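You operate a simulated robot arm through the tools that you are given. There is no shell and no other tool. Be economical: measure what you need, move in short steps, check, and stop when the job is done.

Carry out the task below with a simulated robot arm. There is one attempt and no reset: what you move stays moved.

Task
Shut both tank valves and drum taps, then pull both yellow pipes up.
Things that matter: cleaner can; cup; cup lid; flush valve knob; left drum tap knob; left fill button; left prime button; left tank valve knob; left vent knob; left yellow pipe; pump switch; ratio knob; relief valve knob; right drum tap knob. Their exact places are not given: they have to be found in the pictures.

The check looks at the end state, three seconds after you hand in, the way a careful person would. Anything else that was tipped, shoved, dropped, spilled or broken makes it a failure.

Robot
A 7-joint arm with a three-finger gripper on a trunk, on a base that drives. Base frame: it is fixed to the floor where the robot stands at the start and does not move with it; the origin is under the middle of the robot, x ahead of it, y to its left, z up. Lengths are in mm, angles in rad, forces in N, time in s.
Its first joint turns from -2.897 to 2.897 rad. Places, roughly: cup lid [1000, -1500, 750]; flush valve knob [800, -1200, 1000]; left drum tap knob [400, -200, 700]; left fill button [800, -300, 1200]; left prime button [800, -300, 1000]; left tank valve knob [800, 0, 1000]; left vent knob [800, -200, 1000]; left yellow pipe [500, -300, 700]; pump switch [800, -1000, 1300]; ratio knob [800, -900, 1300]; relief valve knob [800, -1200, 1100]; right drum tap knob [400, -600, 700]; right fill button [800, -700, 1200]; right prime button [800, -700, 1000]; right tank valve knob [800, -500, 1000]; right vent knob [800, -600, 1000]. Payload 2.69 kg.
Tool frame: the origin (TCP) lies between the finger pads and is the grasp point; the fingertips stand 29 mm ahead of it; z points along the fingers, y is the line along which they close. The gripper opens to 120 mm. The gripper's body begins 78 mm behind the TCP.
Orientation is told as [roll, pitch, yaw] about the base's x, y, z axes, in that order, counted from this pose: with the fingers straight down and closing along the base's y, the tool's x points along the base's -x, its y along +y and its z along -z.

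Tools
- The arm moves only by the tool apply_moves. Its argument "plan" is a list of rows, each a list of 7 numbers: the opening, from 0 (shut) to 1 (fully open), then the shift along the base's x, y, z in mm, then the turn, a rotation vector about the base's x, y, z in rad. In form: [[gripper, tx, ty, tz, wx, wy, wz], ...]. A call has 1 to 20 rows; each row shifts and turns the commanded pose from where the row before left it. Each row takes 0.2 s and may step no farther than 50 mm and 0.15 rad from the row before; otherwise, or with a gripper value out of range, the whole call is refused. Where a pose cannot be reached the arm comes as near as it can. A force on the tool above 70 N (or 10 N above the force at the start of the call, whichever is more), or a blocked arm, ends the call early, and 0.2 s more pass. Each finger halts on what it meets, pressing with about 30 N; the grip force reading is that of the motor and also rises with nothing between the fingers. The clock runs only during rows and for 0.2 s after the last one: add rows that do not move to give the fingers time. The reply holds the time, the measured pose of the TCP, the force on the tool along the base axes, the opening and the grip force, in the units named above and with some noise, with the torque about the TCP (base axes, N m) and any sound that the robot's microphone picked up.
- Cameras (640 x 400 px; columns grow to the right, rows downward): "scene" is now at [253.6, 134.3, 1397.1]; the picture's right is [-0.70, -0.72, 0.00], its down [-0.48, 0.47, -0.74] and it looks along [0.53, -0.51, -0.68] (base axes); focal length 248 px, centre (320, 200). "wrist" rides on the gripper at [63, 0, -104] in the tool frame; the picture's right is [0.00, 1.00, 0.00], its down [-0.83, 0.00, -0.56] and it looks along [-0.56, 0.00, 0.83] (tool axes); focal length 275 px, centre (320, 200).
- camera(camera): a new picture of that camera. The clock stands still meanwhile.
- slide_trunk(by): slides the trunk up (or, below 0, down) by that many mm; the arm and the scene camera ride with it, the base frame stays. It gives what a move gives, with no picture.
- steer(legs): drives the robot by 1 to 6 legs, each [ahead, left, turn to the left] in mm, mm and rad, along the robot's own axes; the way and the turn of a leg run together, so that a leg with both is an arc; at most 1500 mm and 3.142 rad a leg. The arm and the cameras ride along, it lands a little off, and it stops where it bumps. It gives what a move gives.
- aim_head(pan, tilt): turns the head with the scene camera to pan (to the left, within 2.496 rad either way) and tilt (down, from -0.506 to 1.204), counted from straight ahead of the robot. It gives what a move gives.
- locate(camera, pixels): for up to 12 pixels [column, row] of the newest picture of that camera ("zoom" is the newest enlarged one), the place [x, y, z] in the base frame of the surface seen there, good to about 3 mm, but the place of the scene camera against the robot may be out by one fixed shift of up to 12 mm in any direction. The clock stands still meanwhile.
- zoom(camera, box): a new picture of the part [left, top, right, bottom] of that camera's present view, enlarged. The clock stands still meanwhile.
- close_job(): hands the job in; it is judged then, once.

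Keep the steps short. Do not move on a guess: measure, check each grasp and each placing, and mend mistakes. In all there are 80 turns and 68 pictures (those below and enlarged ones count). Leave the gripper open and the arm clear of the work at the hand-in unless told otherwise, and finish with a single line.

The tools are called after "Emit:" as a command line: name --pt "numbers of a row" for each row, then --argument value for the rest, lists and objects as JSON in quotes. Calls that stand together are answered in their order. apply_moves: Moves the arm, as the interface text tells. Its arguments: {"type":"object","properties":{"plan":{"type":"array"}},"required":["plan"]} The other tools are called the same way: slide_trunk (by) slides the trunk up or down; steer (legs) drives the base; aim_head (pan, tilt) turns the head that bears the scene camera; camera (camera) takes a picture; locate (camera, pixels) gives the place of the surface under pixels of a picture; zoom (camera, box) takes an enlarged picture of a part of a camera's view; close_job () hands the job in.

At the start:

```text
t: 0.0
ee_pos: [332.8, -384.7, 1128.1]
tool_rot: [0.001, -0.002, 0.0]
force: [-0.2, 0.9, -0.1]
moment: [-0.01, 0.01, -0.02]
width: 120.2
grasp_force: 0.0
trunk travel left (down, up): [-400.0, 186.0]
robot x, y, heading: [1.8, -2.4, -0.004]
head pan, tilt: [-0.773, 0.744]
```

scene: 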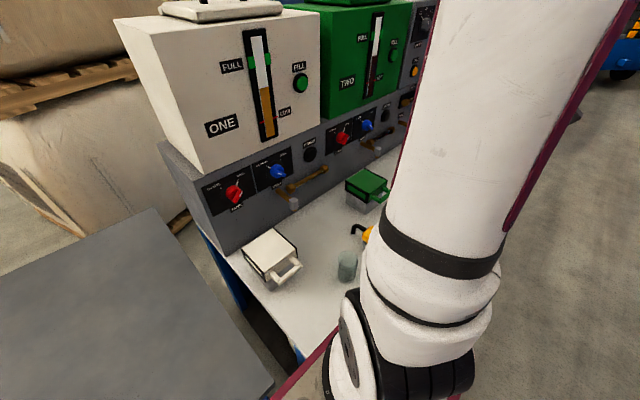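
wrist: 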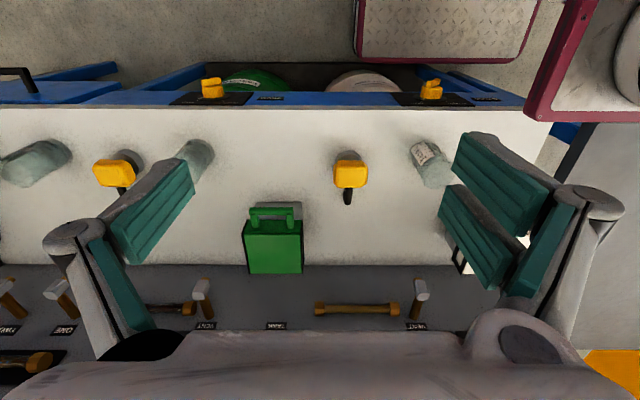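

I'll first look closely at the panel and the bench before moving anything.

Emit:
zoom --camera "wrist" --box '[160, 60, 480, 260]'

Emit:
zoom --camera "scene" --box '[180, 80, 420, 230]'

Emit:
locate --camera "wrist" --pixels '[[212, 86], [430, 88], [350, 170], [347, 195], [115, 172], [197, 160], [430, 165], [355, 308], [418, 290], [417, 312], [202, 290], [275, 240]]'

```text
2.00 times, centred on (320, 160) of wrist
```

zoom: 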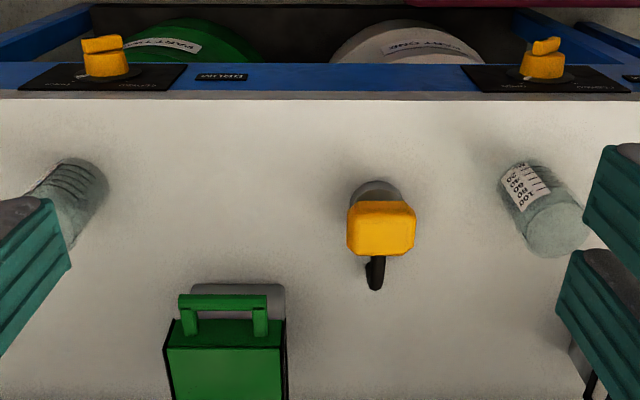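

```text
2.67 times, centred on (300, 155) of scene
```

zoom: 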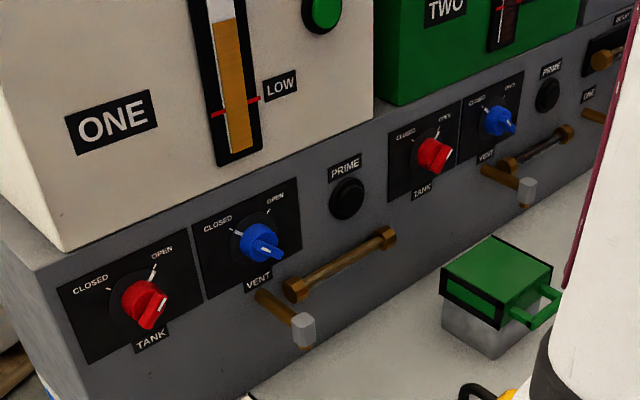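

```text
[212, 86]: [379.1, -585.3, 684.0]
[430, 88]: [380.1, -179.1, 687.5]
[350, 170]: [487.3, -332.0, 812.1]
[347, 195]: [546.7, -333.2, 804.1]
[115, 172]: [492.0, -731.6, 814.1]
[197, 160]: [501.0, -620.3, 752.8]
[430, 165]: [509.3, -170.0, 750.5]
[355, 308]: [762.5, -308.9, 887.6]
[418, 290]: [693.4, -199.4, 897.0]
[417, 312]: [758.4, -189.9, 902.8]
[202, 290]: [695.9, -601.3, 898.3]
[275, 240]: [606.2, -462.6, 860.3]
```

The red tank knobs and blue vent knobs are on the panel, and the drum taps are on the bench's front edge. I need a frontal view to read the pointers, so I'll pitch the tool forward while still well clear of the panel.

Emit:
apply_moves --pt "1 10 20 -5 0 -0.1428 0" --pt "1 10 20 -5 0 -0.1428 0" --pt "1 10 20 -5 0 -0.1428 0" --pt "1 10 20 -5 0 -0.1428 0" --pt "1 10 20 -5 0 -0.1428 0" --pt "1 10 20 -5 0 -0.1428 0" --pt "1 10 20 -5 0 -0.1428 0" --pt "1 10 20 -5 0 -0.1428 0" --pt "1 10 20 -5 0 -0.1428 0" --pt "1 10 20 -5 0 -0.1428 0" --pt "1 10 20 -5 0 -0.1428 0"

Emit:
camera --camera "wrist"

Emit:
camera --camera "scene"

```text
t: 2.6
ee_pos: [428.7, -254.2, 1078.6]
tool_rot: [0.344, -1.482, -0.247]
force: [-0.7, -0.6, 0.7]
moment: [-0.01, 0.0, 0.01]
width: 120.3
grasp_force: 0.1
out of reach, approached as far as the arm can: row 7, 8, 9, 10, 11
trunk travel left (down, up): [-400.0, 186.0]
robot x, y, heading: [-1.1, -3.5, -0.004]
head pan, tilt: [-0.773, 0.744]
stopped in row 11: the arm was blocked; the commanded pose is now the measured one
```

```text
63 pictures are left
```

wrist: 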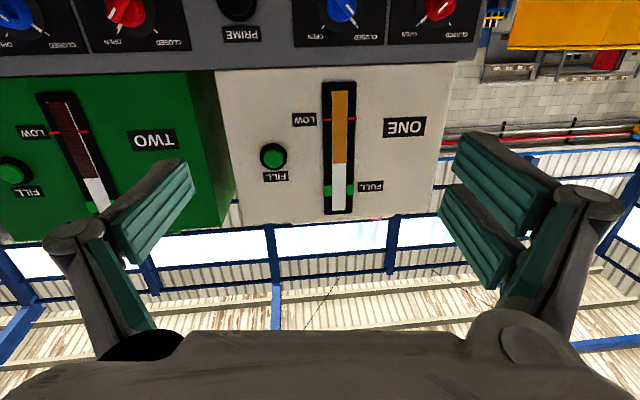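

```text
62 pictures are left
```

scene: 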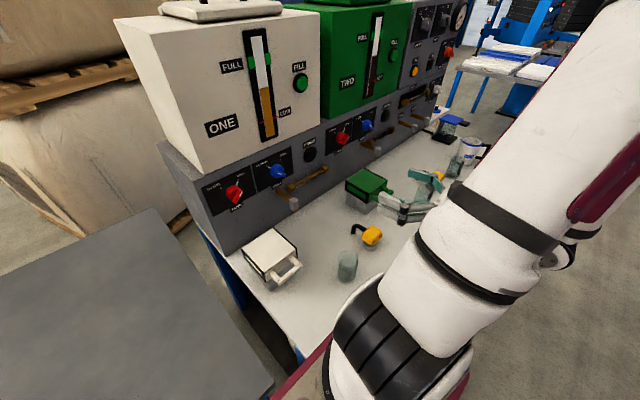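

The arm is too close in to hold the tool level. I'll move it farther out in front of the left knobs (still about 150 mm short of the panel) and level the tool.

Emit:
apply_moves --pt "1 30 20 -10 -0.006 -0.01 -0.02" --pt "1 30 20 -10 -0.006 -0.01 -0.02" --pt "1 30 20 -10 -0.006 -0.02 -0.02" --pt "1 30 20 -10 -0.006 -0.02 -0.02" --pt "1 30 20 -10 -0.006 -0.023 -0.018" --pt "1 20 10 -10 0 0 0" --pt "1 0 0 0 0 0 0"

Emit:
camera --camera "wrist"

```text
t: 4.2
ee_pos: [597.3, -256.6, 1002.0]
tool_rot: [-1.301, -1.565, 1.3]
force: [0.3, 1.1, 0.8]
moment: [-0.06, -0.01, 0.01]
width: 120.0
grasp_force: 0.1
out of reach, approached as far as the arm can: row 1, 2, 3, 4, 5
trunk travel left (down, up): [-400.0, 186.0]
robot x, y, heading: [4.1, -3.5, 0.003]
head pan, tilt: [-0.773, 0.744]
```

```text
61 pictures are left
```

wrist: 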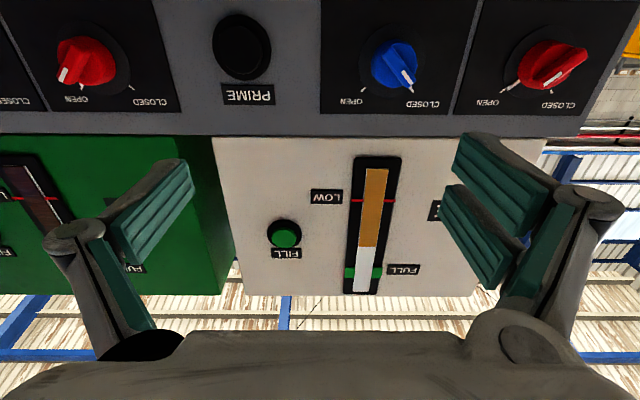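

The tool is now level. I'll enlarge the knobs (upside down in this view) and measure them.

Emit:
zoom --camera "wrist" --box '[320, 0, 608, 180]'

Emit:
zoom --camera "wrist" --box '[0, 0, 288, 180]'

Emit:
locate --camera "wrist" --pixels '[[85, 60], [65, 75], [130, 90], [82, 100], [100, 45], [550, 68], [545, 78], [580, 55], [502, 90], [550, 92], [480, 60], [397, 62]]'

```text
2.22 times, centred on (464, 90) of wrist
```

zoom: 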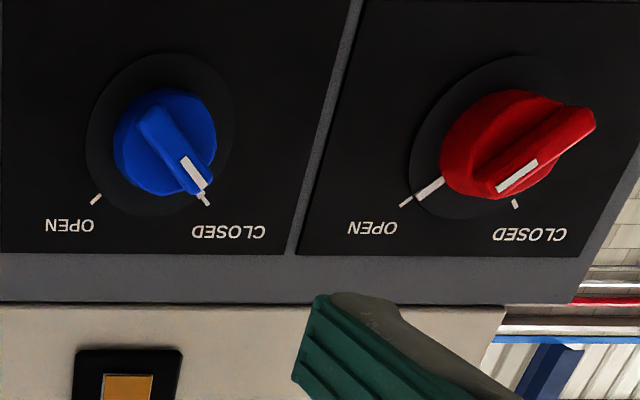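

```text
2.22 times, centred on (144, 90) of wrist
```

zoom: 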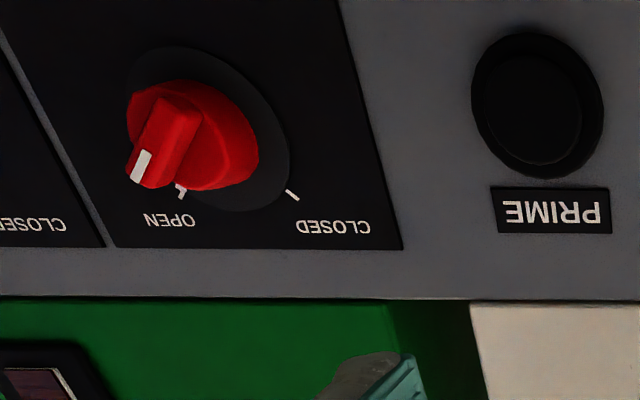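

```text
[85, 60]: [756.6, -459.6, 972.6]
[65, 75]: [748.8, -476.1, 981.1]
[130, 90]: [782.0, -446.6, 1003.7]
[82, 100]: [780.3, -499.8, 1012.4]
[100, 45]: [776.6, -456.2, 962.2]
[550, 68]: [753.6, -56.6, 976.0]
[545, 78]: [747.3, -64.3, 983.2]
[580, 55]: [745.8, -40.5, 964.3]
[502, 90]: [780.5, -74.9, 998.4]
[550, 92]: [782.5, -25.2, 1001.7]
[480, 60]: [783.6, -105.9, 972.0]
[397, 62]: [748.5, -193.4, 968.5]
```

Reading the dials: both red tank knobs have their bar and skirt mark toward OPEN, and the blue left vent is already CLOSED and stays so. Closing a tank knob means −90° about base x. I'll line up with the left tank knob near (y −52, z 973), with the tool rolled +45° across the bar and the opening reduced.

Emit:
apply_moves --pt "0.6 8 34 -5 0.131 0 0" --pt "0.6 8 34 -5 0.131 0 0" --pt "0.6 8 34 -5 0.131 0 0" --pt "0.6 8 34 -5 0.131 0 0" --pt "0.6 8 34 -5 0.131 0 0" --pt "0.6 8 34 -5 0.131 0 0" --pt "0.6 0 0 0 0 0 0"

Emit:
camera --camera "wrist"

```text
t: 5.8
ee_pos: [692.7, -126.6, 918.4]
tool_rot: [1.567, -0.788, -1.566]
force: [-19.2, -8.6, 5.5]
moment: [-0.26, 1.76, 1.74]
width: 73.1
grasp_force: 0.3
out of reach, approached as far as the arm can: row 1, 2, 3, 4, 5, 6
trunk travel left (down, up): [-400.0, 186.0]
robot x, y, heading: [-2.2, 2.9, -0.002]
head pan, tilt: [-0.773, 0.744]
```

```text
58 pictures are left
```

wrist: 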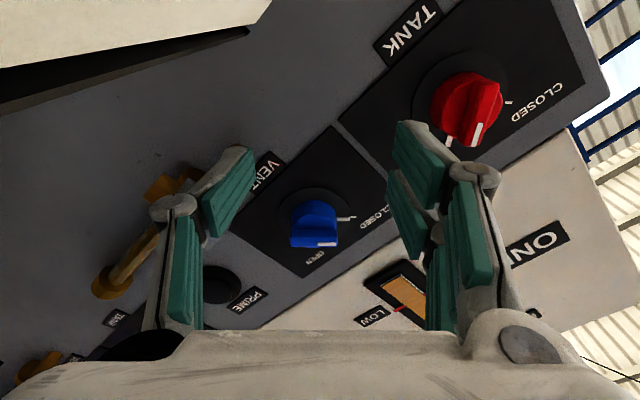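

There's a −19 N reading: the arm couldn't reach that far left and drifted near the vent lever. I'll reverse exactly the same rows, then check that nothing moved.

Emit:
apply_moves --pt "0.6 -8 -34 5 -0.131 0 0" --pt "0.6 -8 -34 5 -0.131 0 0" --pt "0.6 -8 -34 5 -0.131 0 0" --pt "0.6 -8 -34 5 -0.131 0 0" --pt "0.6 -8 -34 5 -0.131 0 0" --pt "0.6 -8 -34 5 -0.131 0 0" --pt "0.6 -30 -40 5 0 0 0" --pt "0.6 0 0 0 0 0 0"

Emit:
camera --camera "wrist"

Emit:
zoom --camera "scene" --box '[180, 80, 420, 230]'

```text
refused: row 7 steps farther than a row can; nothing moved
```

```text
57 pictures are left
```

wrist: 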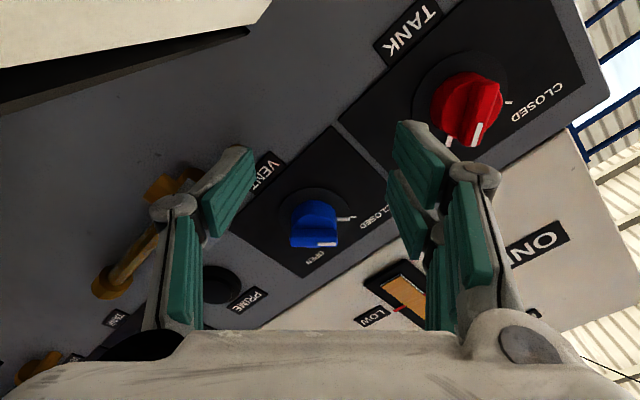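

```text
2.67 times, centred on (300, 155) of scene
```

zoom: 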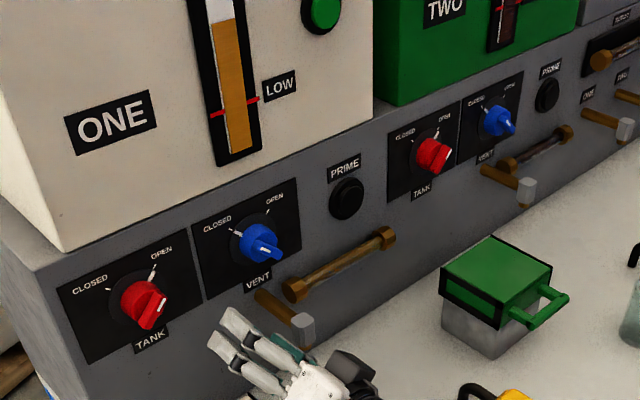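

The blue vent mark still points to CLOSED and nothing has moved. I'll reverse out with legal row sizes.

Emit:
apply_moves --pt "0.6 -8 -34 5 -0.131 0 0" --pt "0.6 -8 -34 5 -0.131 0 0" --pt "0.6 -8 -34 5 -0.131 0 0" --pt "0.6 -8 -34 5 -0.131 0 0" --pt "0.6 -8 -34 5 -0.131 0 0" --pt "0.6 -8 -34 5 -0.131 0 0" --pt "0.6 -20 -40 5 0 0 0" --pt "0.6 -20 -40 5 0 0 0" --pt "0.6 0 0 0 0 0 0"

```text
t: 7.8
ee_pos: [605.5, -409.6, 957.7]
tool_rot: [-1.008, -1.567, 1.006]
force: [0.4, -0.2, -0.6]
moment: [0.0, 0.01, -0.01]
width: 72.1
grasp_force: 0.1
trunk travel left (down, up): [-400.0, 186.0]
robot x, y, heading: [4.0, -3.1, -0.0]
head pan, tilt: [-0.773, 0.744]
```

Clear with no force. The tool can't be held level this high above the shoulder, so I want the trunk lower. That needs backing off the bench first, so I'll check behind the robot.

Emit:
aim_head --pan 2.49 --tilt 0.6

Emit:
camera --camera "scene"

Emit:
aim_head --pan -2.3 --tilt 0.6

Emit:
camera --camera "scene"

```text
t: 10.6
ee_pos: [606.0, -411.2, 958.1]
tool_rot: [-0.985, -1.567, 0.983]
force: [0.4, 0.7, -0.4]
moment: [-0.01, 0.04, -0.04]
width: 72.0
grasp_force: 0.0
trunk travel left (down, up): [-400.0, 186.0]
robot x, y, heading: [-0.8, -2.7, -0.002]
head pan, tilt: [2.491, 0.6]
```

```text
55 pictures are left
```

scene: 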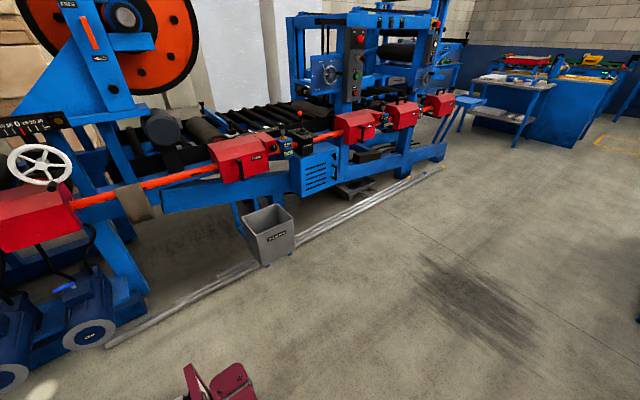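

```text
t: 14.4
ee_pos: [605.8, -409.6, 957.1]
tool_rot: [-0.981, -1.568, 0.981]
force: [0.7, -0.6, -0.5]
moment: [0.0, 0.01, 0.01]
width: 72.0
grasp_force: 0.1
trunk travel left (down, up): [-400.0, 186.0]
robot x, y, heading: [1.1, 2.2, -0.006]
head pan, tilt: [-2.3, 0.6]
```

```text
54 pictures are left
```

scene: 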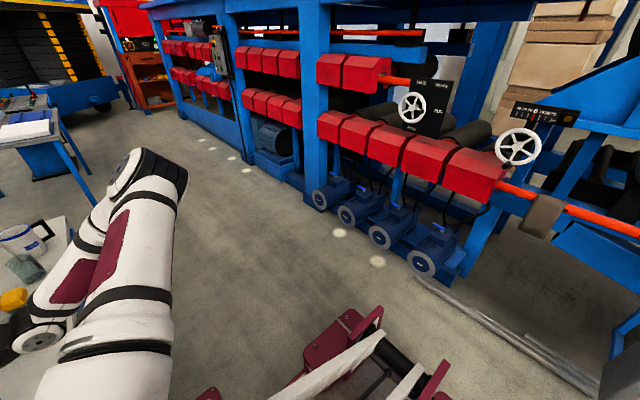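

At least a metre of clear floor lies behind. I'll back off 350 mm, lower the trunk 250 mm, and turn the head forward again.

Emit:
steer --legs '[[-350, 0, 0]]'

Emit:
slide_trunk --by -250

Emit:
aim_head --pan -0.3 --tilt 0.4

Emit:
camera --camera "scene"

```text
t: 16.6
ee_pos: [262.2, -409.0, 958.2]
tool_rot: [-0.986, -1.567, 0.99]
force: [0.7, -0.5, 0.2]
moment: [-0.02, -0.01, -0.03]
width: 72.2
grasp_force: 0.1
trunk travel left (down, up): [-400.0, 186.0]
robot x, y, heading: [-340.8, -1.2, 0.002]
head pan, tilt: [-2.3, 0.6]
```

```text
t: 19.2
ee_pos: [262.4, -409.2, 708.1]
tool_rot: [-1.149, -1.567, 1.145]
force: [-0.4, -0.1, -0.2]
moment: [-0.03, -0.02, -0.04]
width: 72.0
grasp_force: 0.0
trunk travel left (down, up): [-150.0, 436.0]
robot x, y, heading: [-340.8, 0.8, 0.004]
head pan, tilt: [-2.3, 0.6]
```

```text
t: 21.1
ee_pos: [262.6, -409.9, 707.4]
tool_rot: [-0.992, -1.568, 0.995]
force: [0.2, -0.3, 0.5]
moment: [0.0, 0.0, 0.03]
width: 72.0
grasp_force: 0.0
trunk travel left (down, up): [-150.0, 436.0]
robot x, y, heading: [-349.2, -0.5, -0.0]
head pan, tilt: [-0.3, 0.4]
```

```text
53 pictures are left
```

scene: 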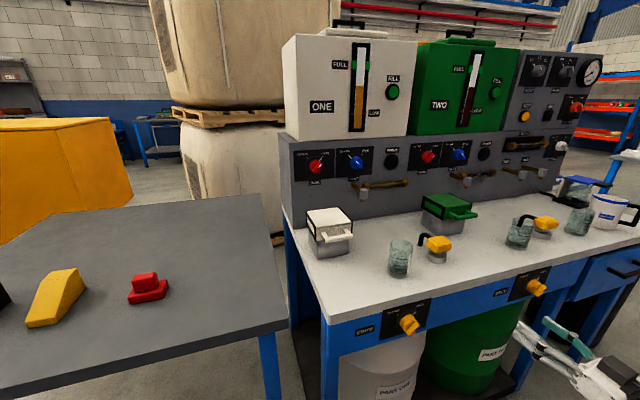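

A good overview now. I'll enlarge the two drum taps on the bench's front edge and the knobs and pipes.

Emit:
zoom --camera "scene" --box '[340, 250, 580, 400]'

Emit:
zoom --camera "scene" --box '[290, 130, 530, 280]'

Emit:
locate --camera "scene" --pixels '[[409, 324], [536, 286], [395, 335], [520, 293], [438, 243], [545, 223], [437, 258], [317, 166], [428, 156], [425, 236]]'

```text
2.67 times, centred on (460, 325) of scene
```

zoom: 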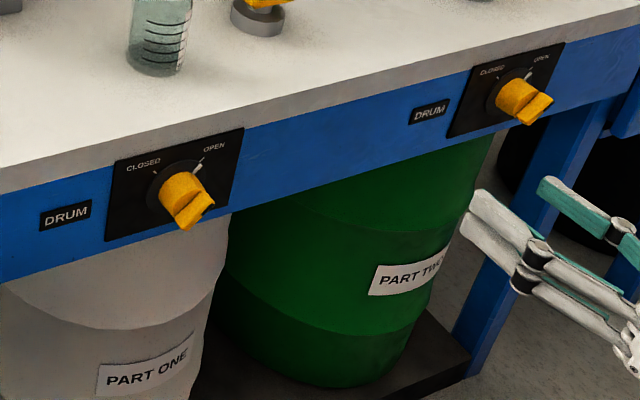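

```text
2.67 times, centred on (410, 205) of scene
```

zoom: 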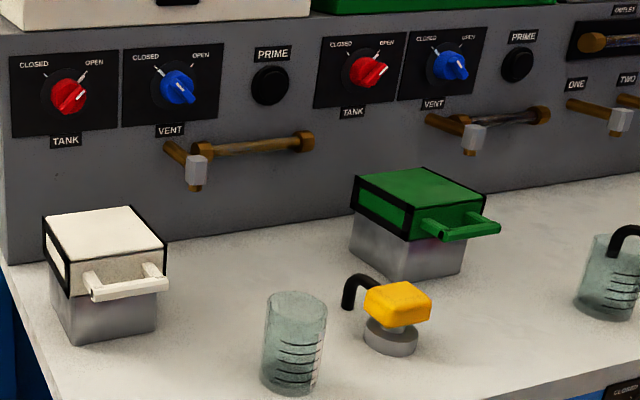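

```text
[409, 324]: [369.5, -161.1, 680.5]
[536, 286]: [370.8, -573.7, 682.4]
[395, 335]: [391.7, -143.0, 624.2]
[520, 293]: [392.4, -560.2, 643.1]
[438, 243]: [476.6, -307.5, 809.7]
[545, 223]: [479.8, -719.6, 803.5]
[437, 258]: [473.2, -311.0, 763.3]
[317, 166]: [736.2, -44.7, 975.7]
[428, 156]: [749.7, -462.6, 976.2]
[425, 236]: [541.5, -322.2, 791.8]
```

Both drum taps also point to OPEN and face forward, so a level tool suits them. With the trunk low I'll bring the arm toward the centre and roll +45°, staying about 75 mm in front of the taps.

Emit:
apply_moves --pt "0.6 -5 34 -4 0.131 0 0" --pt "0.6 0 34 -4 0.131 0 0" --pt "0.6 0 34 -4 0.131 0 0" --pt "0.6 0 34 -4 0.131 0 0" --pt "0.6 0 34 -4 0.131 0 0" --pt "0.6 0 34 -4 0.131 0 0" --pt "0.6 0 30 0 0 0 0" --pt "0.6 0 0 0 0 0 0"

Emit:
camera --camera "wrist"

```text
t: 22.9
ee_pos: [258.4, -208.1, 654.0]
tool_rot: [1.571, -0.786, -1.568]
force: [-0.2, -0.2, 0.5]
moment: [0.01, 0.0, -0.01]
width: 71.9
grasp_force: 0.1
out of reach, approached as far as the arm can: row 6, 7
trunk travel left (down, up): [-150.0, 436.0]
robot x, y, heading: [-345.0, -2.7, 0.003]
head pan, tilt: [-0.3, 0.4]
```

```text
50 pictures are left
```

wrist: 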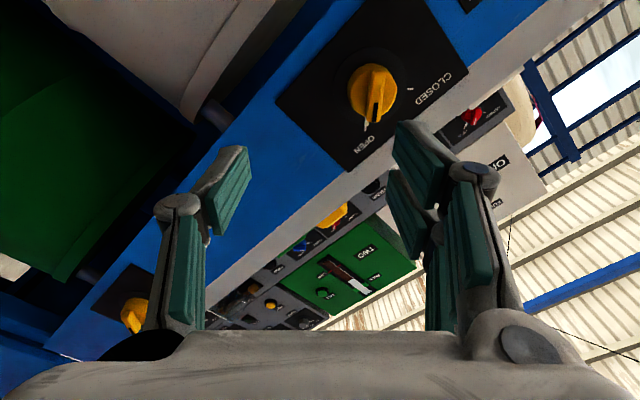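

It's slightly out of reach again, so I'll lower the trunk further and raise the arm to match. First I'll measure the left tap in this view.

Emit:
locate --camera "wrist" --pixels '[[376, 80], [374, 112], [362, 72], [410, 88], [362, 145], [330, 60], [400, 70], [376, 66]]'

Emit:
zoom --camera "wrist" --box '[280, 0, 480, 180]'

Emit:
slide_trunk --by -140

Emit:
apply_moves --pt "0.6 0 0 35 0 0 0" --pt "0.6 0 0 35 0 0 0" --pt "0.6 0 0 35 0 0 0" --pt "0.6 0 0 35 0 0 0" --pt "0.6 0 0 20 0 0 0" --pt "0.6 0 0 0 0 0 0"

```text
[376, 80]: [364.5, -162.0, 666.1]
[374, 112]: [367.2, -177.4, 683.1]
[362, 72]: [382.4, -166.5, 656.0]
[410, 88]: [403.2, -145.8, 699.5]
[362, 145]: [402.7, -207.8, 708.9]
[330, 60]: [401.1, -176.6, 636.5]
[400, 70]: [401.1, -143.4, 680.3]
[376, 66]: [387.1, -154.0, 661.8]
```

```text
2.22 times, centred on (380, 90) of wrist
```

zoom: 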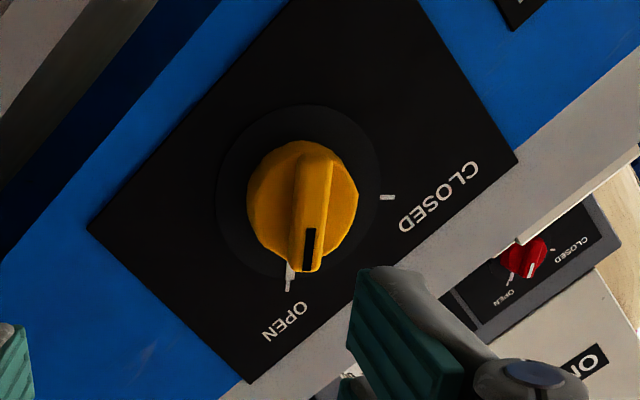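

```text
t: 24.6
ee_pos: [257.7, -208.0, 513.3]
tool_rot: [1.569, -0.788, -1.567]
force: [-1.2, 0.3, -0.8]
moment: [0.02, -0.04, 0.03]
width: 72.0
grasp_force: 0.1
trunk travel left (down, up): [-10.0, 576.0]
robot x, y, heading: [-343.9, -0.8, 0.004]
head pan, tilt: [-0.3, 0.4]
```

```text
t: 26.0
ee_pos: [255.7, -277.0, 636.9]
tool_rot: [1.572, -0.787, -1.568]
force: [0.3, 0.8, 0.0]
moment: [0.01, 0.0, -0.02]
width: 71.9
grasp_force: 0.1
out of reach, approached as far as the arm can: row 1, 2, 3, 4, 5
trunk travel left (down, up): [-10.0, 576.0]
robot x, y, heading: [-348.4, -2.5, 0.001]
head pan, tilt: [-0.3, 0.4]
```

It's still limited, probably because it's too close to the robot's axis. I'll back up 150 mm and extend the arm by about the same amount.

Emit:
steer --legs '[[-150, 0, 0]]'

Emit:
apply_moves --pt "0.6 40 0 0 0 0 0" --pt "0.6 40 0 0 0 0 0" --pt "0.6 40 0 0 0 0 0" --pt "0.6 20 20 10 0 0 0" --pt "0.6 0 30 15 0 0 0" --pt "0.6 0 30 15 0 0 0" --pt "0.6 0 0 0 0 0 0"

```text
t: 27.4
ee_pos: [103.6, -278.3, 635.4]
tool_rot: [1.57, -0.787, -1.569]
force: [0.3, 0.1, 0.2]
moment: [0.01, -0.01, 0.0]
width: 71.9
grasp_force: 0.1
trunk travel left (down, up): [-10.0, 576.0]
robot x, y, heading: [-499.7, 0.6, 0.0]
head pan, tilt: [-0.3, 0.4]
```

```text
t: 29.0
ee_pos: [269.4, -233.5, 667.5]
tool_rot: [1.569, -0.788, -1.566]
force: [0.2, 0.0, 0.7]
moment: [0.01, 0.01, -0.01]
width: 72.0
grasp_force: 0.0
out of reach, approached as far as the arm can: row 5, 6
trunk travel left (down, up): [-10.0, 576.0]
robot x, y, heading: [-496.5, 1.1, 0.0]
head pan, tilt: [-0.3, 0.4]
```

Distance helped. I'll go farther: back up 120 mm more and extend again.

Emit:
steer --legs '[[-120, 0, 0]]'

Emit:
apply_moves --pt "0.6 40 0 0 0 0 0" --pt "0.6 40 0 0 0 0 0" --pt "0.6 30 0 0 0 0 0" --pt "0.6 0 30 10 0 0 0" --pt "0.6 0 30 7 0 0 0" --pt "0.6 0 0 0 0 0 0"

Emit:
camera --camera "scene"

```text
t: 30.0
ee_pos: [241.1, -220.3, 668.5]
tool_rot: [1.57, -0.785, -1.551]
force: [-0.1, 0.5, 0.7]
moment: [0.01, -0.04, 0.02]
width: 72.3
grasp_force: 0.0
trunk travel left (down, up): [-10.0, 576.0]
robot x, y, heading: [-523.5, 3.9, 0.014]
head pan, tilt: [-0.3, 0.4]
stopped in leg 1: the robot was blocked; the commanded pose is now the measured one
```

```text
t: 31.4
ee_pos: [351.2, -158.4, 682.7]
tool_rot: [1.572, -0.787, -1.552]
force: [0.2, -0.6, -0.7]
moment: [-0.02, -0.02, 0.0]
width: 72.3
grasp_force: 0.1
trunk travel left (down, up): [-10.0, 576.0]
robot x, y, heading: [-521.8, 3.1, 0.009]
head pan, tilt: [-0.3, 0.4]
```

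```text
48 pictures are left
```

scene: 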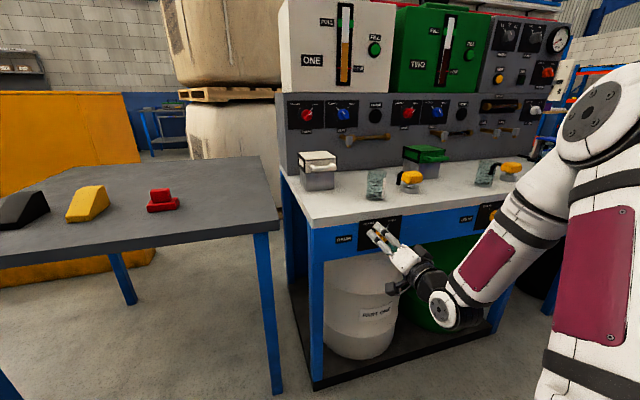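

The pose is now reachable: the fingers straddle the left tap with no force. The base bumped something behind, so I'll look at that and check the alignment in the wrist view.

Emit:
camera --camera "wrist"

Emit:
aim_head --pan 2.49 --tilt 1.1

Emit:
camera --camera "scene"

Emit:
aim_head --pan -2.4 --tilt 1.1

Emit:
camera --camera "scene"

```text
47 pictures are left
```

wrist: 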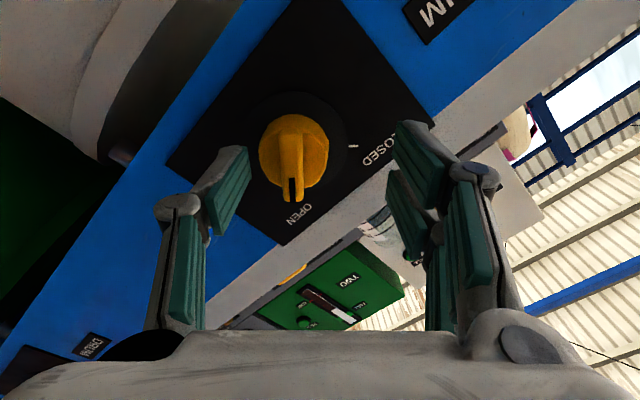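

```text
t: 33.8
ee_pos: [351.2, -159.0, 683.6]
tool_rot: [1.571, -0.787, -1.55]
force: [-0.5, 0.5, -0.3]
moment: [-0.02, 0.0, 0.02]
width: 72.3
grasp_force: 0.1
trunk travel left (down, up): [-10.0, 576.0]
robot x, y, heading: [-526.8, 6.9, 0.014]
head pan, tilt: [2.491, 1.1]
```

```text
46 pictures are left
```

scene: 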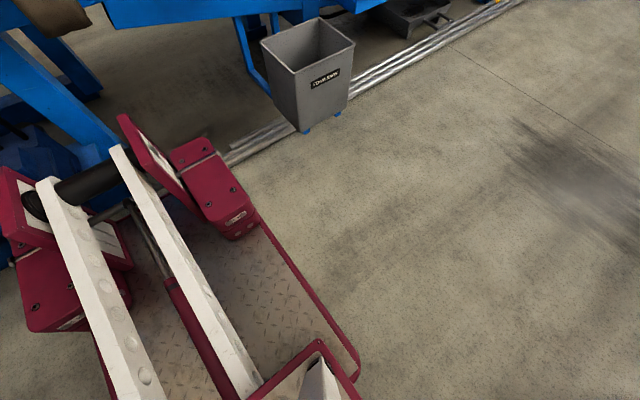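

```text
t: 37.7
ee_pos: [350.6, -158.1, 683.9]
tool_rot: [1.571, -0.788, -1.553]
force: [-0.3, -0.5, -0.6]
moment: [-0.01, 0.0, -0.02]
width: 72.1
grasp_force: 0.0
trunk travel left (down, up): [-10.0, 576.0]
robot x, y, heading: [-528.0, 4.0, 0.013]
head pan, tilt: [-2.4, 1.1]
```

```text
45 pictures are left
```

scene: 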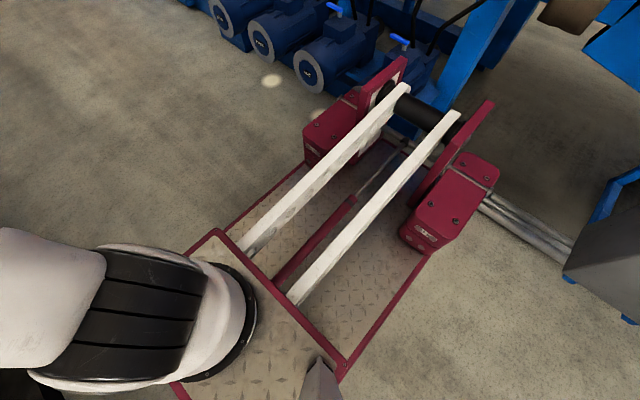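

The base only touched the fixed machine and nothing was disturbed. I won't back up further. In the wrist view the tap's bar sits left of the finger midline, so I'll measure it.

Emit:
locate --camera "wrist" --pixels '[[292, 190], [291, 165], [290, 145], [265, 150], [325, 150], [353, 146], [290, 125], [292, 200]]'

Emit:
zoom --camera "wrist" --box '[200, 80, 440, 230]'

```text
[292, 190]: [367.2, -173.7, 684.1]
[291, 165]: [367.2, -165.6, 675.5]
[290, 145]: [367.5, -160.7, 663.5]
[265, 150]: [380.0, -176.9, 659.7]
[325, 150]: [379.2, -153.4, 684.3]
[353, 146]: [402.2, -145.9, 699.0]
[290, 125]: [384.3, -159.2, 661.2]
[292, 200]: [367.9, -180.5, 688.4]
```

```text
2.67 times, centred on (320, 155) of wrist
```

zoom: 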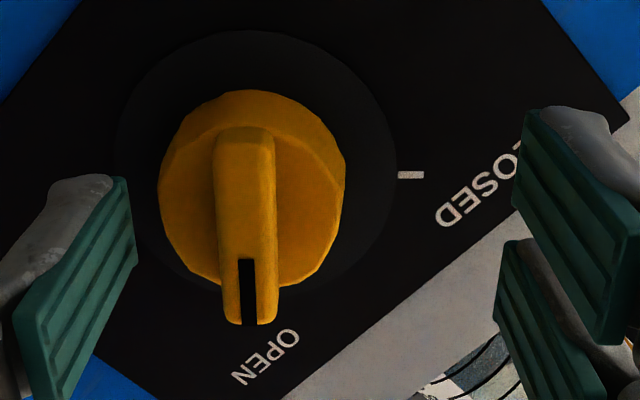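

The knob centre is at about (y −165.5, z 672.5), the bar front at x 367 and the body face at x 380. I'll shift to the centre with the tips just short of the body, then close.

Emit:
apply_moves --pt "0.6 -3 -7.5 -11 0 0 0" --pt "0.6 0 0 0 0 0 0" --pt "0.3 0 0 0 0 0 0" --pt "0.1 0 0 0 0 0 0" --pt "0.0 0 0 0 0 0 0" --pt "0.0 0 0 0 0 0 0"

Emit:
zoom --camera "wrist" --box '[200, 80, 440, 230]'

```text
t: 39.1
ee_pos: [348.9, -167.7, 671.8]
tool_rot: [1.57, -0.787, -1.552]
force: [-0.1, -0.5, -2.1]
moment: [-0.01, 0.05, 0.0]
width: 10.6
grasp_force: 38.5
trunk travel left (down, up): [-10.0, 576.0]
robot x, y, heading: [-524.6, 0.9, 0.012]
head pan, tilt: [-2.4, 1.1]
```

```text
2.67 times, centred on (320, 155) of wrist
```

zoom: 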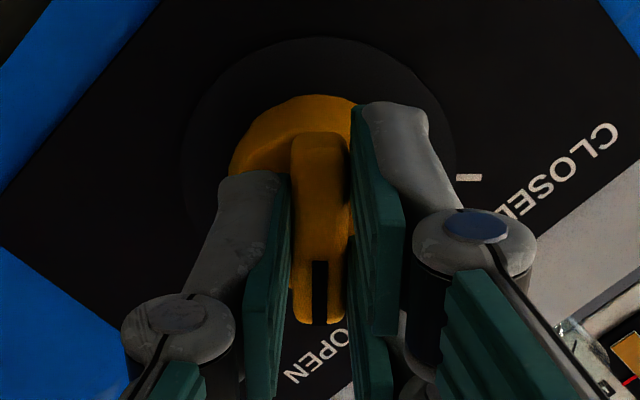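

Firm grip on the bar (10.6 mm). Now I'll turn −90° about x in small rows.

Emit:
apply_moves --pt "0 0 0 0 -0.131 0 0" --pt "0 0 0 0 -0.131 0 0" --pt "0 0 0 0 -0.131 0 0" --pt "0 0 0 0 -0.131 0 0" --pt "0 0 0 0 -0.131 0 0" --pt "0 0 0 0 -0.131 0 0" --pt "0 0 0 0 -0.131 0 0" --pt "0 0 0 0 -0.131 0 0" --pt "0 0 0 0 -0.131 0 0" --pt "0 0 0 0 -0.131 0 0" --pt "0 0 0 0 -0.131 0 0" --pt "0 0 0 0 -0.131 0 0" --pt "0 0 0 0 0 0 0"

Emit:
camera --camera "wrist"

```text
t: 41.9
ee_pos: [347.7, -170.5, 673.5]
tool_rot: [-1.542, -0.78, 1.542]
force: [-11.3, -29.4, -15.4]
moment: [0.22, 0.51, -0.88]
width: 11.4
grasp_force: 38.0
trunk travel left (down, up): [-10.0, 576.0]
robot x, y, heading: [-525.8, 3.1, 0.016]
head pan, tilt: [-2.4, 1.1]
```

```text
42 pictures are left
```

wrist: 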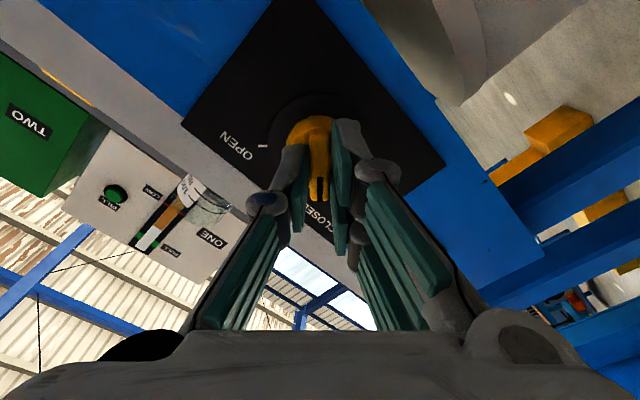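

It has turned to CLOSED. I'll open the fingers, back straight off, and check that it stayed.

Emit:
apply_moves --pt "0.3 0 0 0 0 0 0" --pt "0.5 0 0 0 0 0 0" --pt "0.5 0 0 0 0 0 0" --pt "0.5 -30 0 0 0 0 0" --pt "0.5 -30 0 0 0 0 0" --pt "0.5 -10 0 0 0 0 0"

Emit:
zoom --camera "wrist" --box '[180, 40, 460, 215]'

```text
t: 43.3
ee_pos: [292.6, -177.4, 672.8]
tool_rot: [-1.544, -0.782, 1.554]
force: [0.1, -0.2, -0.3]
moment: [-0.04, -0.01, -0.02]
width: 59.8
grasp_force: 0.0
out of reach, approached as far as the arm can: row 5, 6
trunk travel left (down, up): [-10.0, 576.0]
robot x, y, heading: [-528.3, 3.0, 0.016]
head pan, tilt: [-2.4, 1.1]
```

```text
2.29 times, centred on (320, 128) of wrist
```

zoom: 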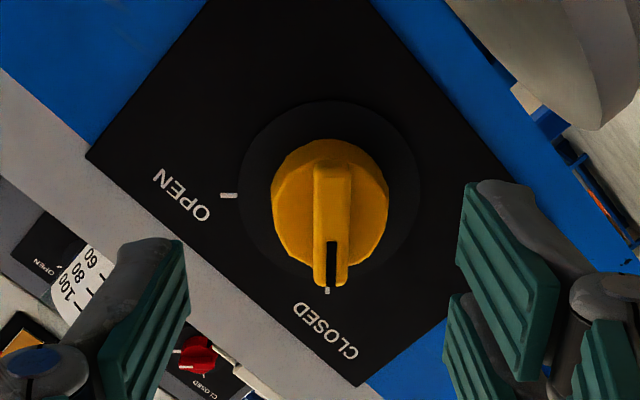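

The left drum tap's mark sits on the CLOSED tick. Next is the right tap. I'll shift the arm right, undo the roll, and retract so the base can come forward off the machine behind it.

Emit:
apply_moves --pt "0.5 0 -20 0 0.131 0 0" --pt "0.5 0 -20 0 0.131 0 0" --pt "0.5 0 -20 0 0.131 0 0" --pt "0.5 -5 -20 0 0.131 0 0" --pt "0.5 -5 -20 0 0.131 0 0" --pt "0.5 -10 -20 0 0.131 0 0" --pt "0.6 -10 -20 0 0.131 0 0" --pt "0.6 -10 -20 0 0.131 0 0" --pt "0.6 -10 -20 0 0.131 0 0" --pt "0.6 -10 -20 0 0.131 0 0" --pt "0.6 -10 -20 0 0.131 0 0" --pt "0.6 -10 -20 0 0.131 0 0" --pt "0.6 0 0 0 0 0 0"

```text
t: 46.1
ee_pos: [210.8, -418.1, 669.9]
tool_rot: [1.571, -0.785, -1.551]
force: [0.9, 0.5, 0.0]
moment: [0.03, 0.0, 0.0]
width: 72.0
grasp_force: 0.0
trunk travel left (down, up): [-10.0, 576.0]
robot x, y, heading: [-531.6, 3.5, 0.012]
head pan, tilt: [-2.4, 1.1]
```

Well retracted. I'll drive forward 90 mm, right 150 mm, and remove the small heading error.

Emit:
steer --legs '[[90, 0, 0], [0, -150, -0.012]]'

Emit:
camera --camera "wrist"

```text
t: 48.2
ee_pos: [298.0, -577.3, 670.8]
tool_rot: [1.572, -0.787, -1.564]
force: [-0.3, -0.2, -0.9]
moment: [0.01, -0.01, 0.05]
width: 71.9
grasp_force: 0.0
trunk travel left (down, up): [-10.0, 576.0]
robot x, y, heading: [-433.8, -145.2, 0.001]
head pan, tilt: [-2.4, 1.1]
```

```text
40 pictures are left
```

wrist: 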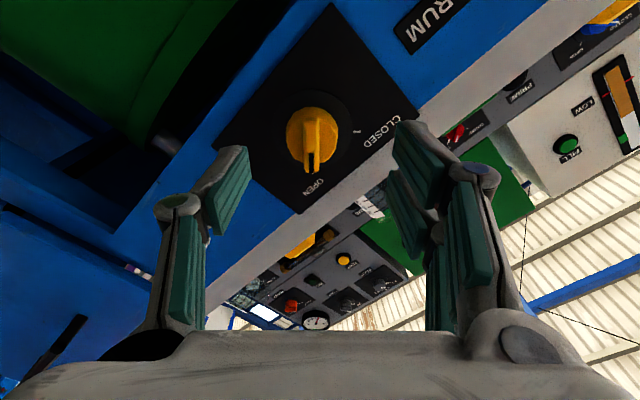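

The right tap is well framed and also at OPEN. I'll measure it.

Emit:
locate --camera "wrist" --pixels '[[311, 160], [312, 145], [313, 125], [292, 130], [333, 130], [312, 168], [314, 112], [340, 132]]'

Emit:
zoom --camera "wrist" --box '[232, 60, 408, 170]'

```text
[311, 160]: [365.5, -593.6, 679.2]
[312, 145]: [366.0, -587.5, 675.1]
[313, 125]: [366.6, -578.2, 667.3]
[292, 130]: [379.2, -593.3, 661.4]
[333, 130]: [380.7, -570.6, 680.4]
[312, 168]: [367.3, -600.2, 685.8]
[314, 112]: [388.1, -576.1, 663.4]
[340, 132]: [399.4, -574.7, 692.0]
```

```text
3.64 times, centred on (320, 115) of wrist
```

zoom: 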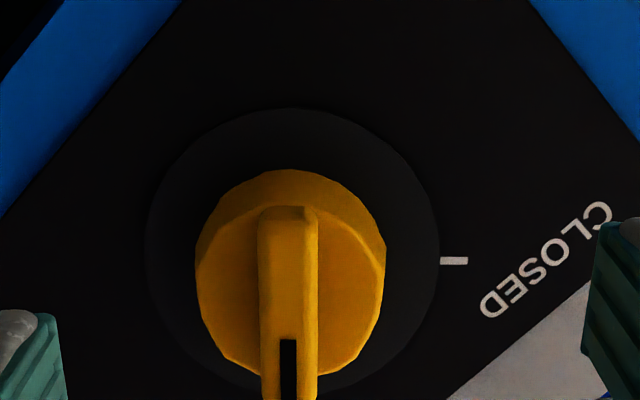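

Centre at about (y −583, z 671.5). I'll move straight in to x 348 with the fingers open, then close.

Emit:
apply_moves --pt "0.6 0 -5.7 1 0 0 0" --pt "0.6 25 0 0 0 0 0" --pt "0.6 25 0 0 0 0 0" --pt "0.6 0 0 0 0 0 0" --pt "0.3 0 0 0 0 0 0" --pt "0.1 0 0 0 0 0 0" --pt "0.0 0 0 0 0 0 0" --pt "0.0 0 0 0 0 0 0"

Emit:
zoom --camera "wrist" --box '[200, 80, 440, 230]'

```text
t: 50.0
ee_pos: [348.7, -584.5, 669.6]
tool_rot: [1.565, -0.785, -1.567]
force: [8.2, -12.8, -13.6]
moment: [0.06, 0.14, -0.65]
width: 11.0
grasp_force: 38.0
trunk travel left (down, up): [-10.0, 576.0]
robot x, y, heading: [-433.0, -147.8, 0.005]
head pan, tilt: [-2.4, 1.1]
```

```text
2.67 times, centred on (320, 155) of wrist
```

zoom: 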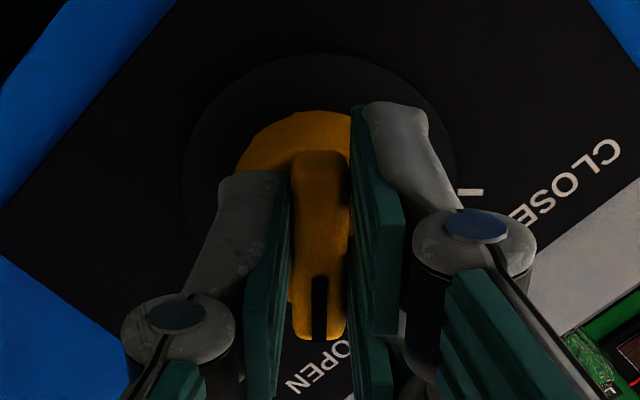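

Good grip (11.0 mm). I'll ease the side load slightly and turn −90°.

Emit:
apply_moves --pt "0 0 -1.5 -1 0 0 0" --pt "0 0 0 0 -0.131 0 0" --pt "0 0 0 0 -0.131 0 0" --pt "0 0 0 0 -0.131 0 0" --pt "0 0 0 0 -0.131 0 0" --pt "0 0 0 0 -0.131 0 0" --pt "0 0 0 0 -0.131 0 0" --pt "0 0 0 0 -0.131 0 0" --pt "0 0 0 0 -0.131 0 0" --pt "0 0 0 0 -0.131 0 0" --pt "0 0 0 0 -0.131 0 0" --pt "0 0 0 0 -0.131 0 0" --pt "0 0 0 0 -0.131 0 0" --pt "0 0 0 0 0 0 0"

Emit:
camera --camera "wrist"

```text
t: 53.0
ee_pos: [347.5, -591.0, 672.7]
tool_rot: [-1.569, -0.777, 1.556]
force: [5.0, -51.3, 10.7]
moment: [0.35, -0.1, -1.37]
width: 10.8
grasp_force: 38.5
trunk travel left (down, up): [-10.0, 576.0]
robot x, y, heading: [-436.6, -148.4, 0.001]
head pan, tilt: [-2.4, 1.1]
```

```text
37 pictures are left
```

wrist: 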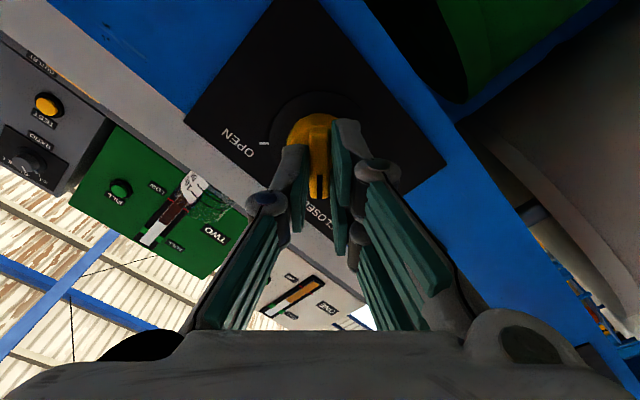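

It has turned, with some side load from a slight off-centre. I'll release, back off, and check.

Emit:
apply_moves --pt "0.3 0 0 0 0 0 0" --pt "0.5 0 0 0 0 0 0" --pt "0.5 0 0 0 0 0 0" --pt "0.5 -25 0 0 0 0 0" --pt "0.5 -25 0 0 0 0 0" --pt "0.5 -10 0 0 0 0 0"

Emit:
zoom --camera "wrist" --box '[180, 40, 460, 215]'

```text
t: 54.4
ee_pos: [288.0, -583.4, 670.5]
tool_rot: [-1.564, -0.78, 1.566]
force: [0.9, 0.2, 0.6]
moment: [0.01, -0.01, -0.02]
width: 60.0
grasp_force: 0.1
trunk travel left (down, up): [-10.0, 576.0]
robot x, y, heading: [-434.9, -149.1, 0.005]
head pan, tilt: [-2.4, 1.1]
```

```text
2.29 times, centred on (320, 128) of wrist
```

zoom: 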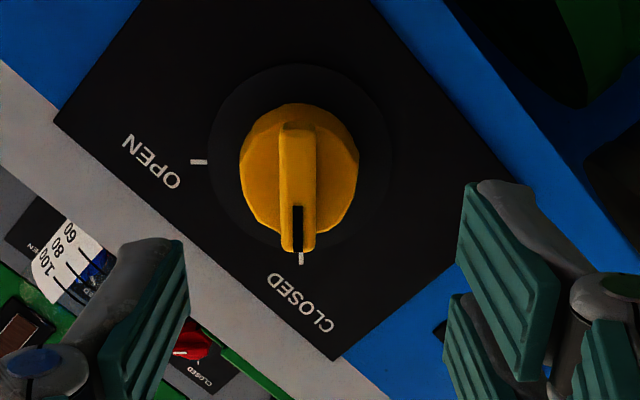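

Both drum taps are now shut. Next are the tank valves at z ≈ 975. I'll raise the trunk 140 mm while still in front of the bench, then lift the arm and roll back to +45°.

Emit:
slide_trunk --by 140

Emit:
apply_moves --pt "0.5 -3 10 15 0.131 0 0" --pt "0.5 -3 10 15 0.131 0 0" --pt "0.5 -3 10 15 0.131 0 0" --pt "0.5 -3 10 15 0.131 0 0" --pt "0.5 -3 10 15 0.131 0 0" --pt "0.5 -3 10 15 0.131 0 0" --pt "0.5 0 10 15 0.131 0 0" --pt "0.5 0 10 15 0.131 0 0" --pt "0.5 0 10 15 0.131 0 0" --pt "0.5 0 10 15 0.131 0 0" --pt "0.5 0 10 15 0.131 0 0" --pt "0.5 0 10 15 0.131 0 0" --pt "0.5 0 0 0 0 0 0"

Emit:
aim_head --pan -0.3 --tilt 0.35

Emit:
camera --camera "scene"

```text
t: 56.1
ee_pos: [288.0, -583.8, 809.6]
tool_rot: [-1.561, -0.782, 1.563]
force: [0.0, 0.3, 0.2]
moment: [-0.01, 0.01, 0.02]
width: 59.8
grasp_force: 0.0
trunk travel left (down, up): [-150.0, 436.0]
robot x, y, heading: [-436.5, -149.7, -0.006]
head pan, tilt: [-2.4, 1.1]
```

```text
t: 58.9
ee_pos: [269.8, -462.9, 991.8]
tool_rot: [1.571, -0.784, -1.563]
force: [-0.9, 0.9, 0.9]
moment: [0.01, -0.01, 0.0]
width: 59.8
grasp_force: 0.0
trunk travel left (down, up): [-150.0, 436.0]
robot x, y, heading: [-433.9, -143.4, 0.001]
head pan, tilt: [-2.4, 1.1]
```

```text
t: 60.9
ee_pos: [271.0, -463.5, 991.0]
tool_rot: [1.57, -0.788, -1.563]
force: [0.0, -0.1, -0.4]
moment: [0.0, 0.0, 0.02]
width: 60.1
grasp_force: 0.1
trunk travel left (down, up): [-150.0, 436.0]
robot x, y, heading: [-432.0, -142.0, 0.003]
head pan, tilt: [-0.3, 0.351]
```

```text
35 pictures are left
```

scene: 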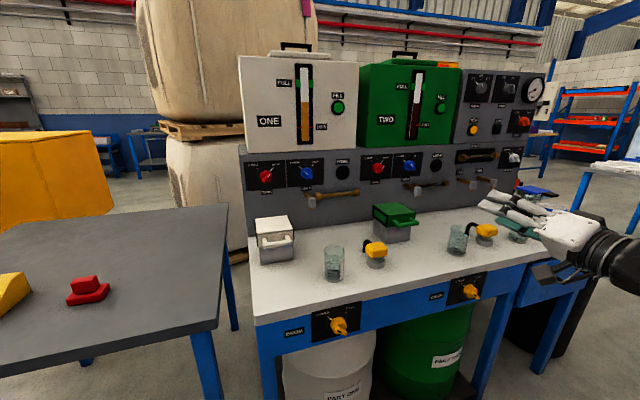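

The pose was reached with no warning. Before driving over the bench I'll measure the heights of the items on it.

Emit:
locate --camera "scene" --pixels '[[395, 213], [395, 206], [410, 220], [274, 222], [276, 241], [334, 250], [375, 248], [367, 241], [485, 230], [457, 232], [310, 283], [320, 197]]'

Emit:
zoom --camera "scene" --box '[440, 150, 640, 320]'

```text
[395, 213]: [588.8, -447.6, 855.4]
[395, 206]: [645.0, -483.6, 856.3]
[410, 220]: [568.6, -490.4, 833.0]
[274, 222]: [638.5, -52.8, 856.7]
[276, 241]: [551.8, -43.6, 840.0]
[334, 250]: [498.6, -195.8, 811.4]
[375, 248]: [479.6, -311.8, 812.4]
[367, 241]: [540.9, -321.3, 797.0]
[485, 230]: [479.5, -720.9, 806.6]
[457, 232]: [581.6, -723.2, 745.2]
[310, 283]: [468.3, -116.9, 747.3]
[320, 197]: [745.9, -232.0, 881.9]
```

```text
2.35 times, centred on (540, 235) of scene
```

zoom: 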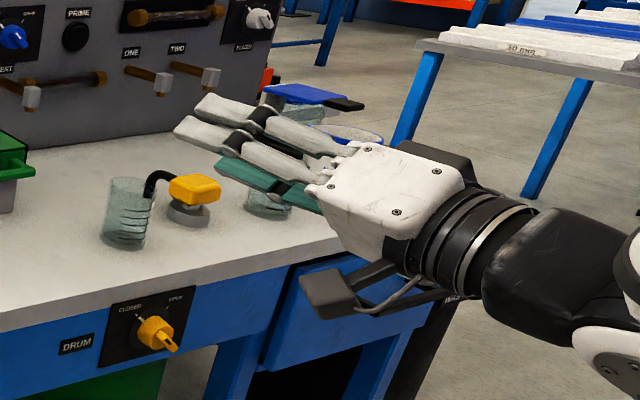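

Emit:
locate --camera "zoom" --pixels '[[510, 305], [560, 325], [600, 345], [540, 270], [330, 300], [450, 280], [520, 225], [600, 370]]'

Emit:
aim_head --pan -0.8 --tilt 0.35

Emit:
camera --camera "scene"

```text
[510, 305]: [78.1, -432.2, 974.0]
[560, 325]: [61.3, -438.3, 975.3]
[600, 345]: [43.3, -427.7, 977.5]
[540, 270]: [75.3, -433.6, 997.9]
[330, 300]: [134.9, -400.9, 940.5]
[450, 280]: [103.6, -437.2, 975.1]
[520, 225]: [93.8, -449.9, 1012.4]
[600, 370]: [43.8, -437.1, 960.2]
```

```text
t: 61.8
ee_pos: [270.7, -463.6, 990.8]
tool_rot: [1.571, -0.786, -1.563]
force: [-0.3, -0.3, 0.1]
moment: [-0.01, 0.01, 0.01]
width: 60.2
grasp_force: 0.0
trunk travel left (down, up): [-150.0, 436.0]
robot x, y, heading: [-436.1, -142.2, 0.002]
head pan, tilt: [-0.799, 0.351]
```

```text
33 pictures are left
```

scene: 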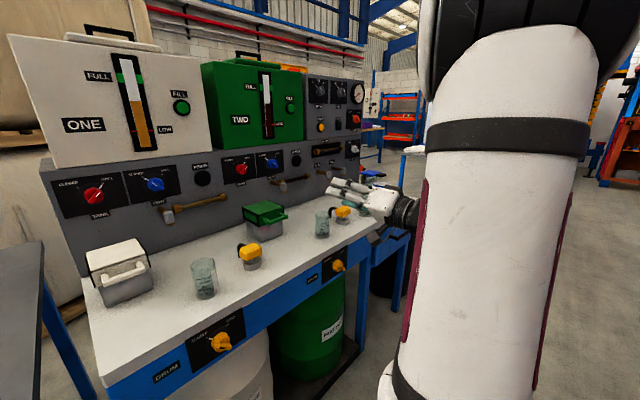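

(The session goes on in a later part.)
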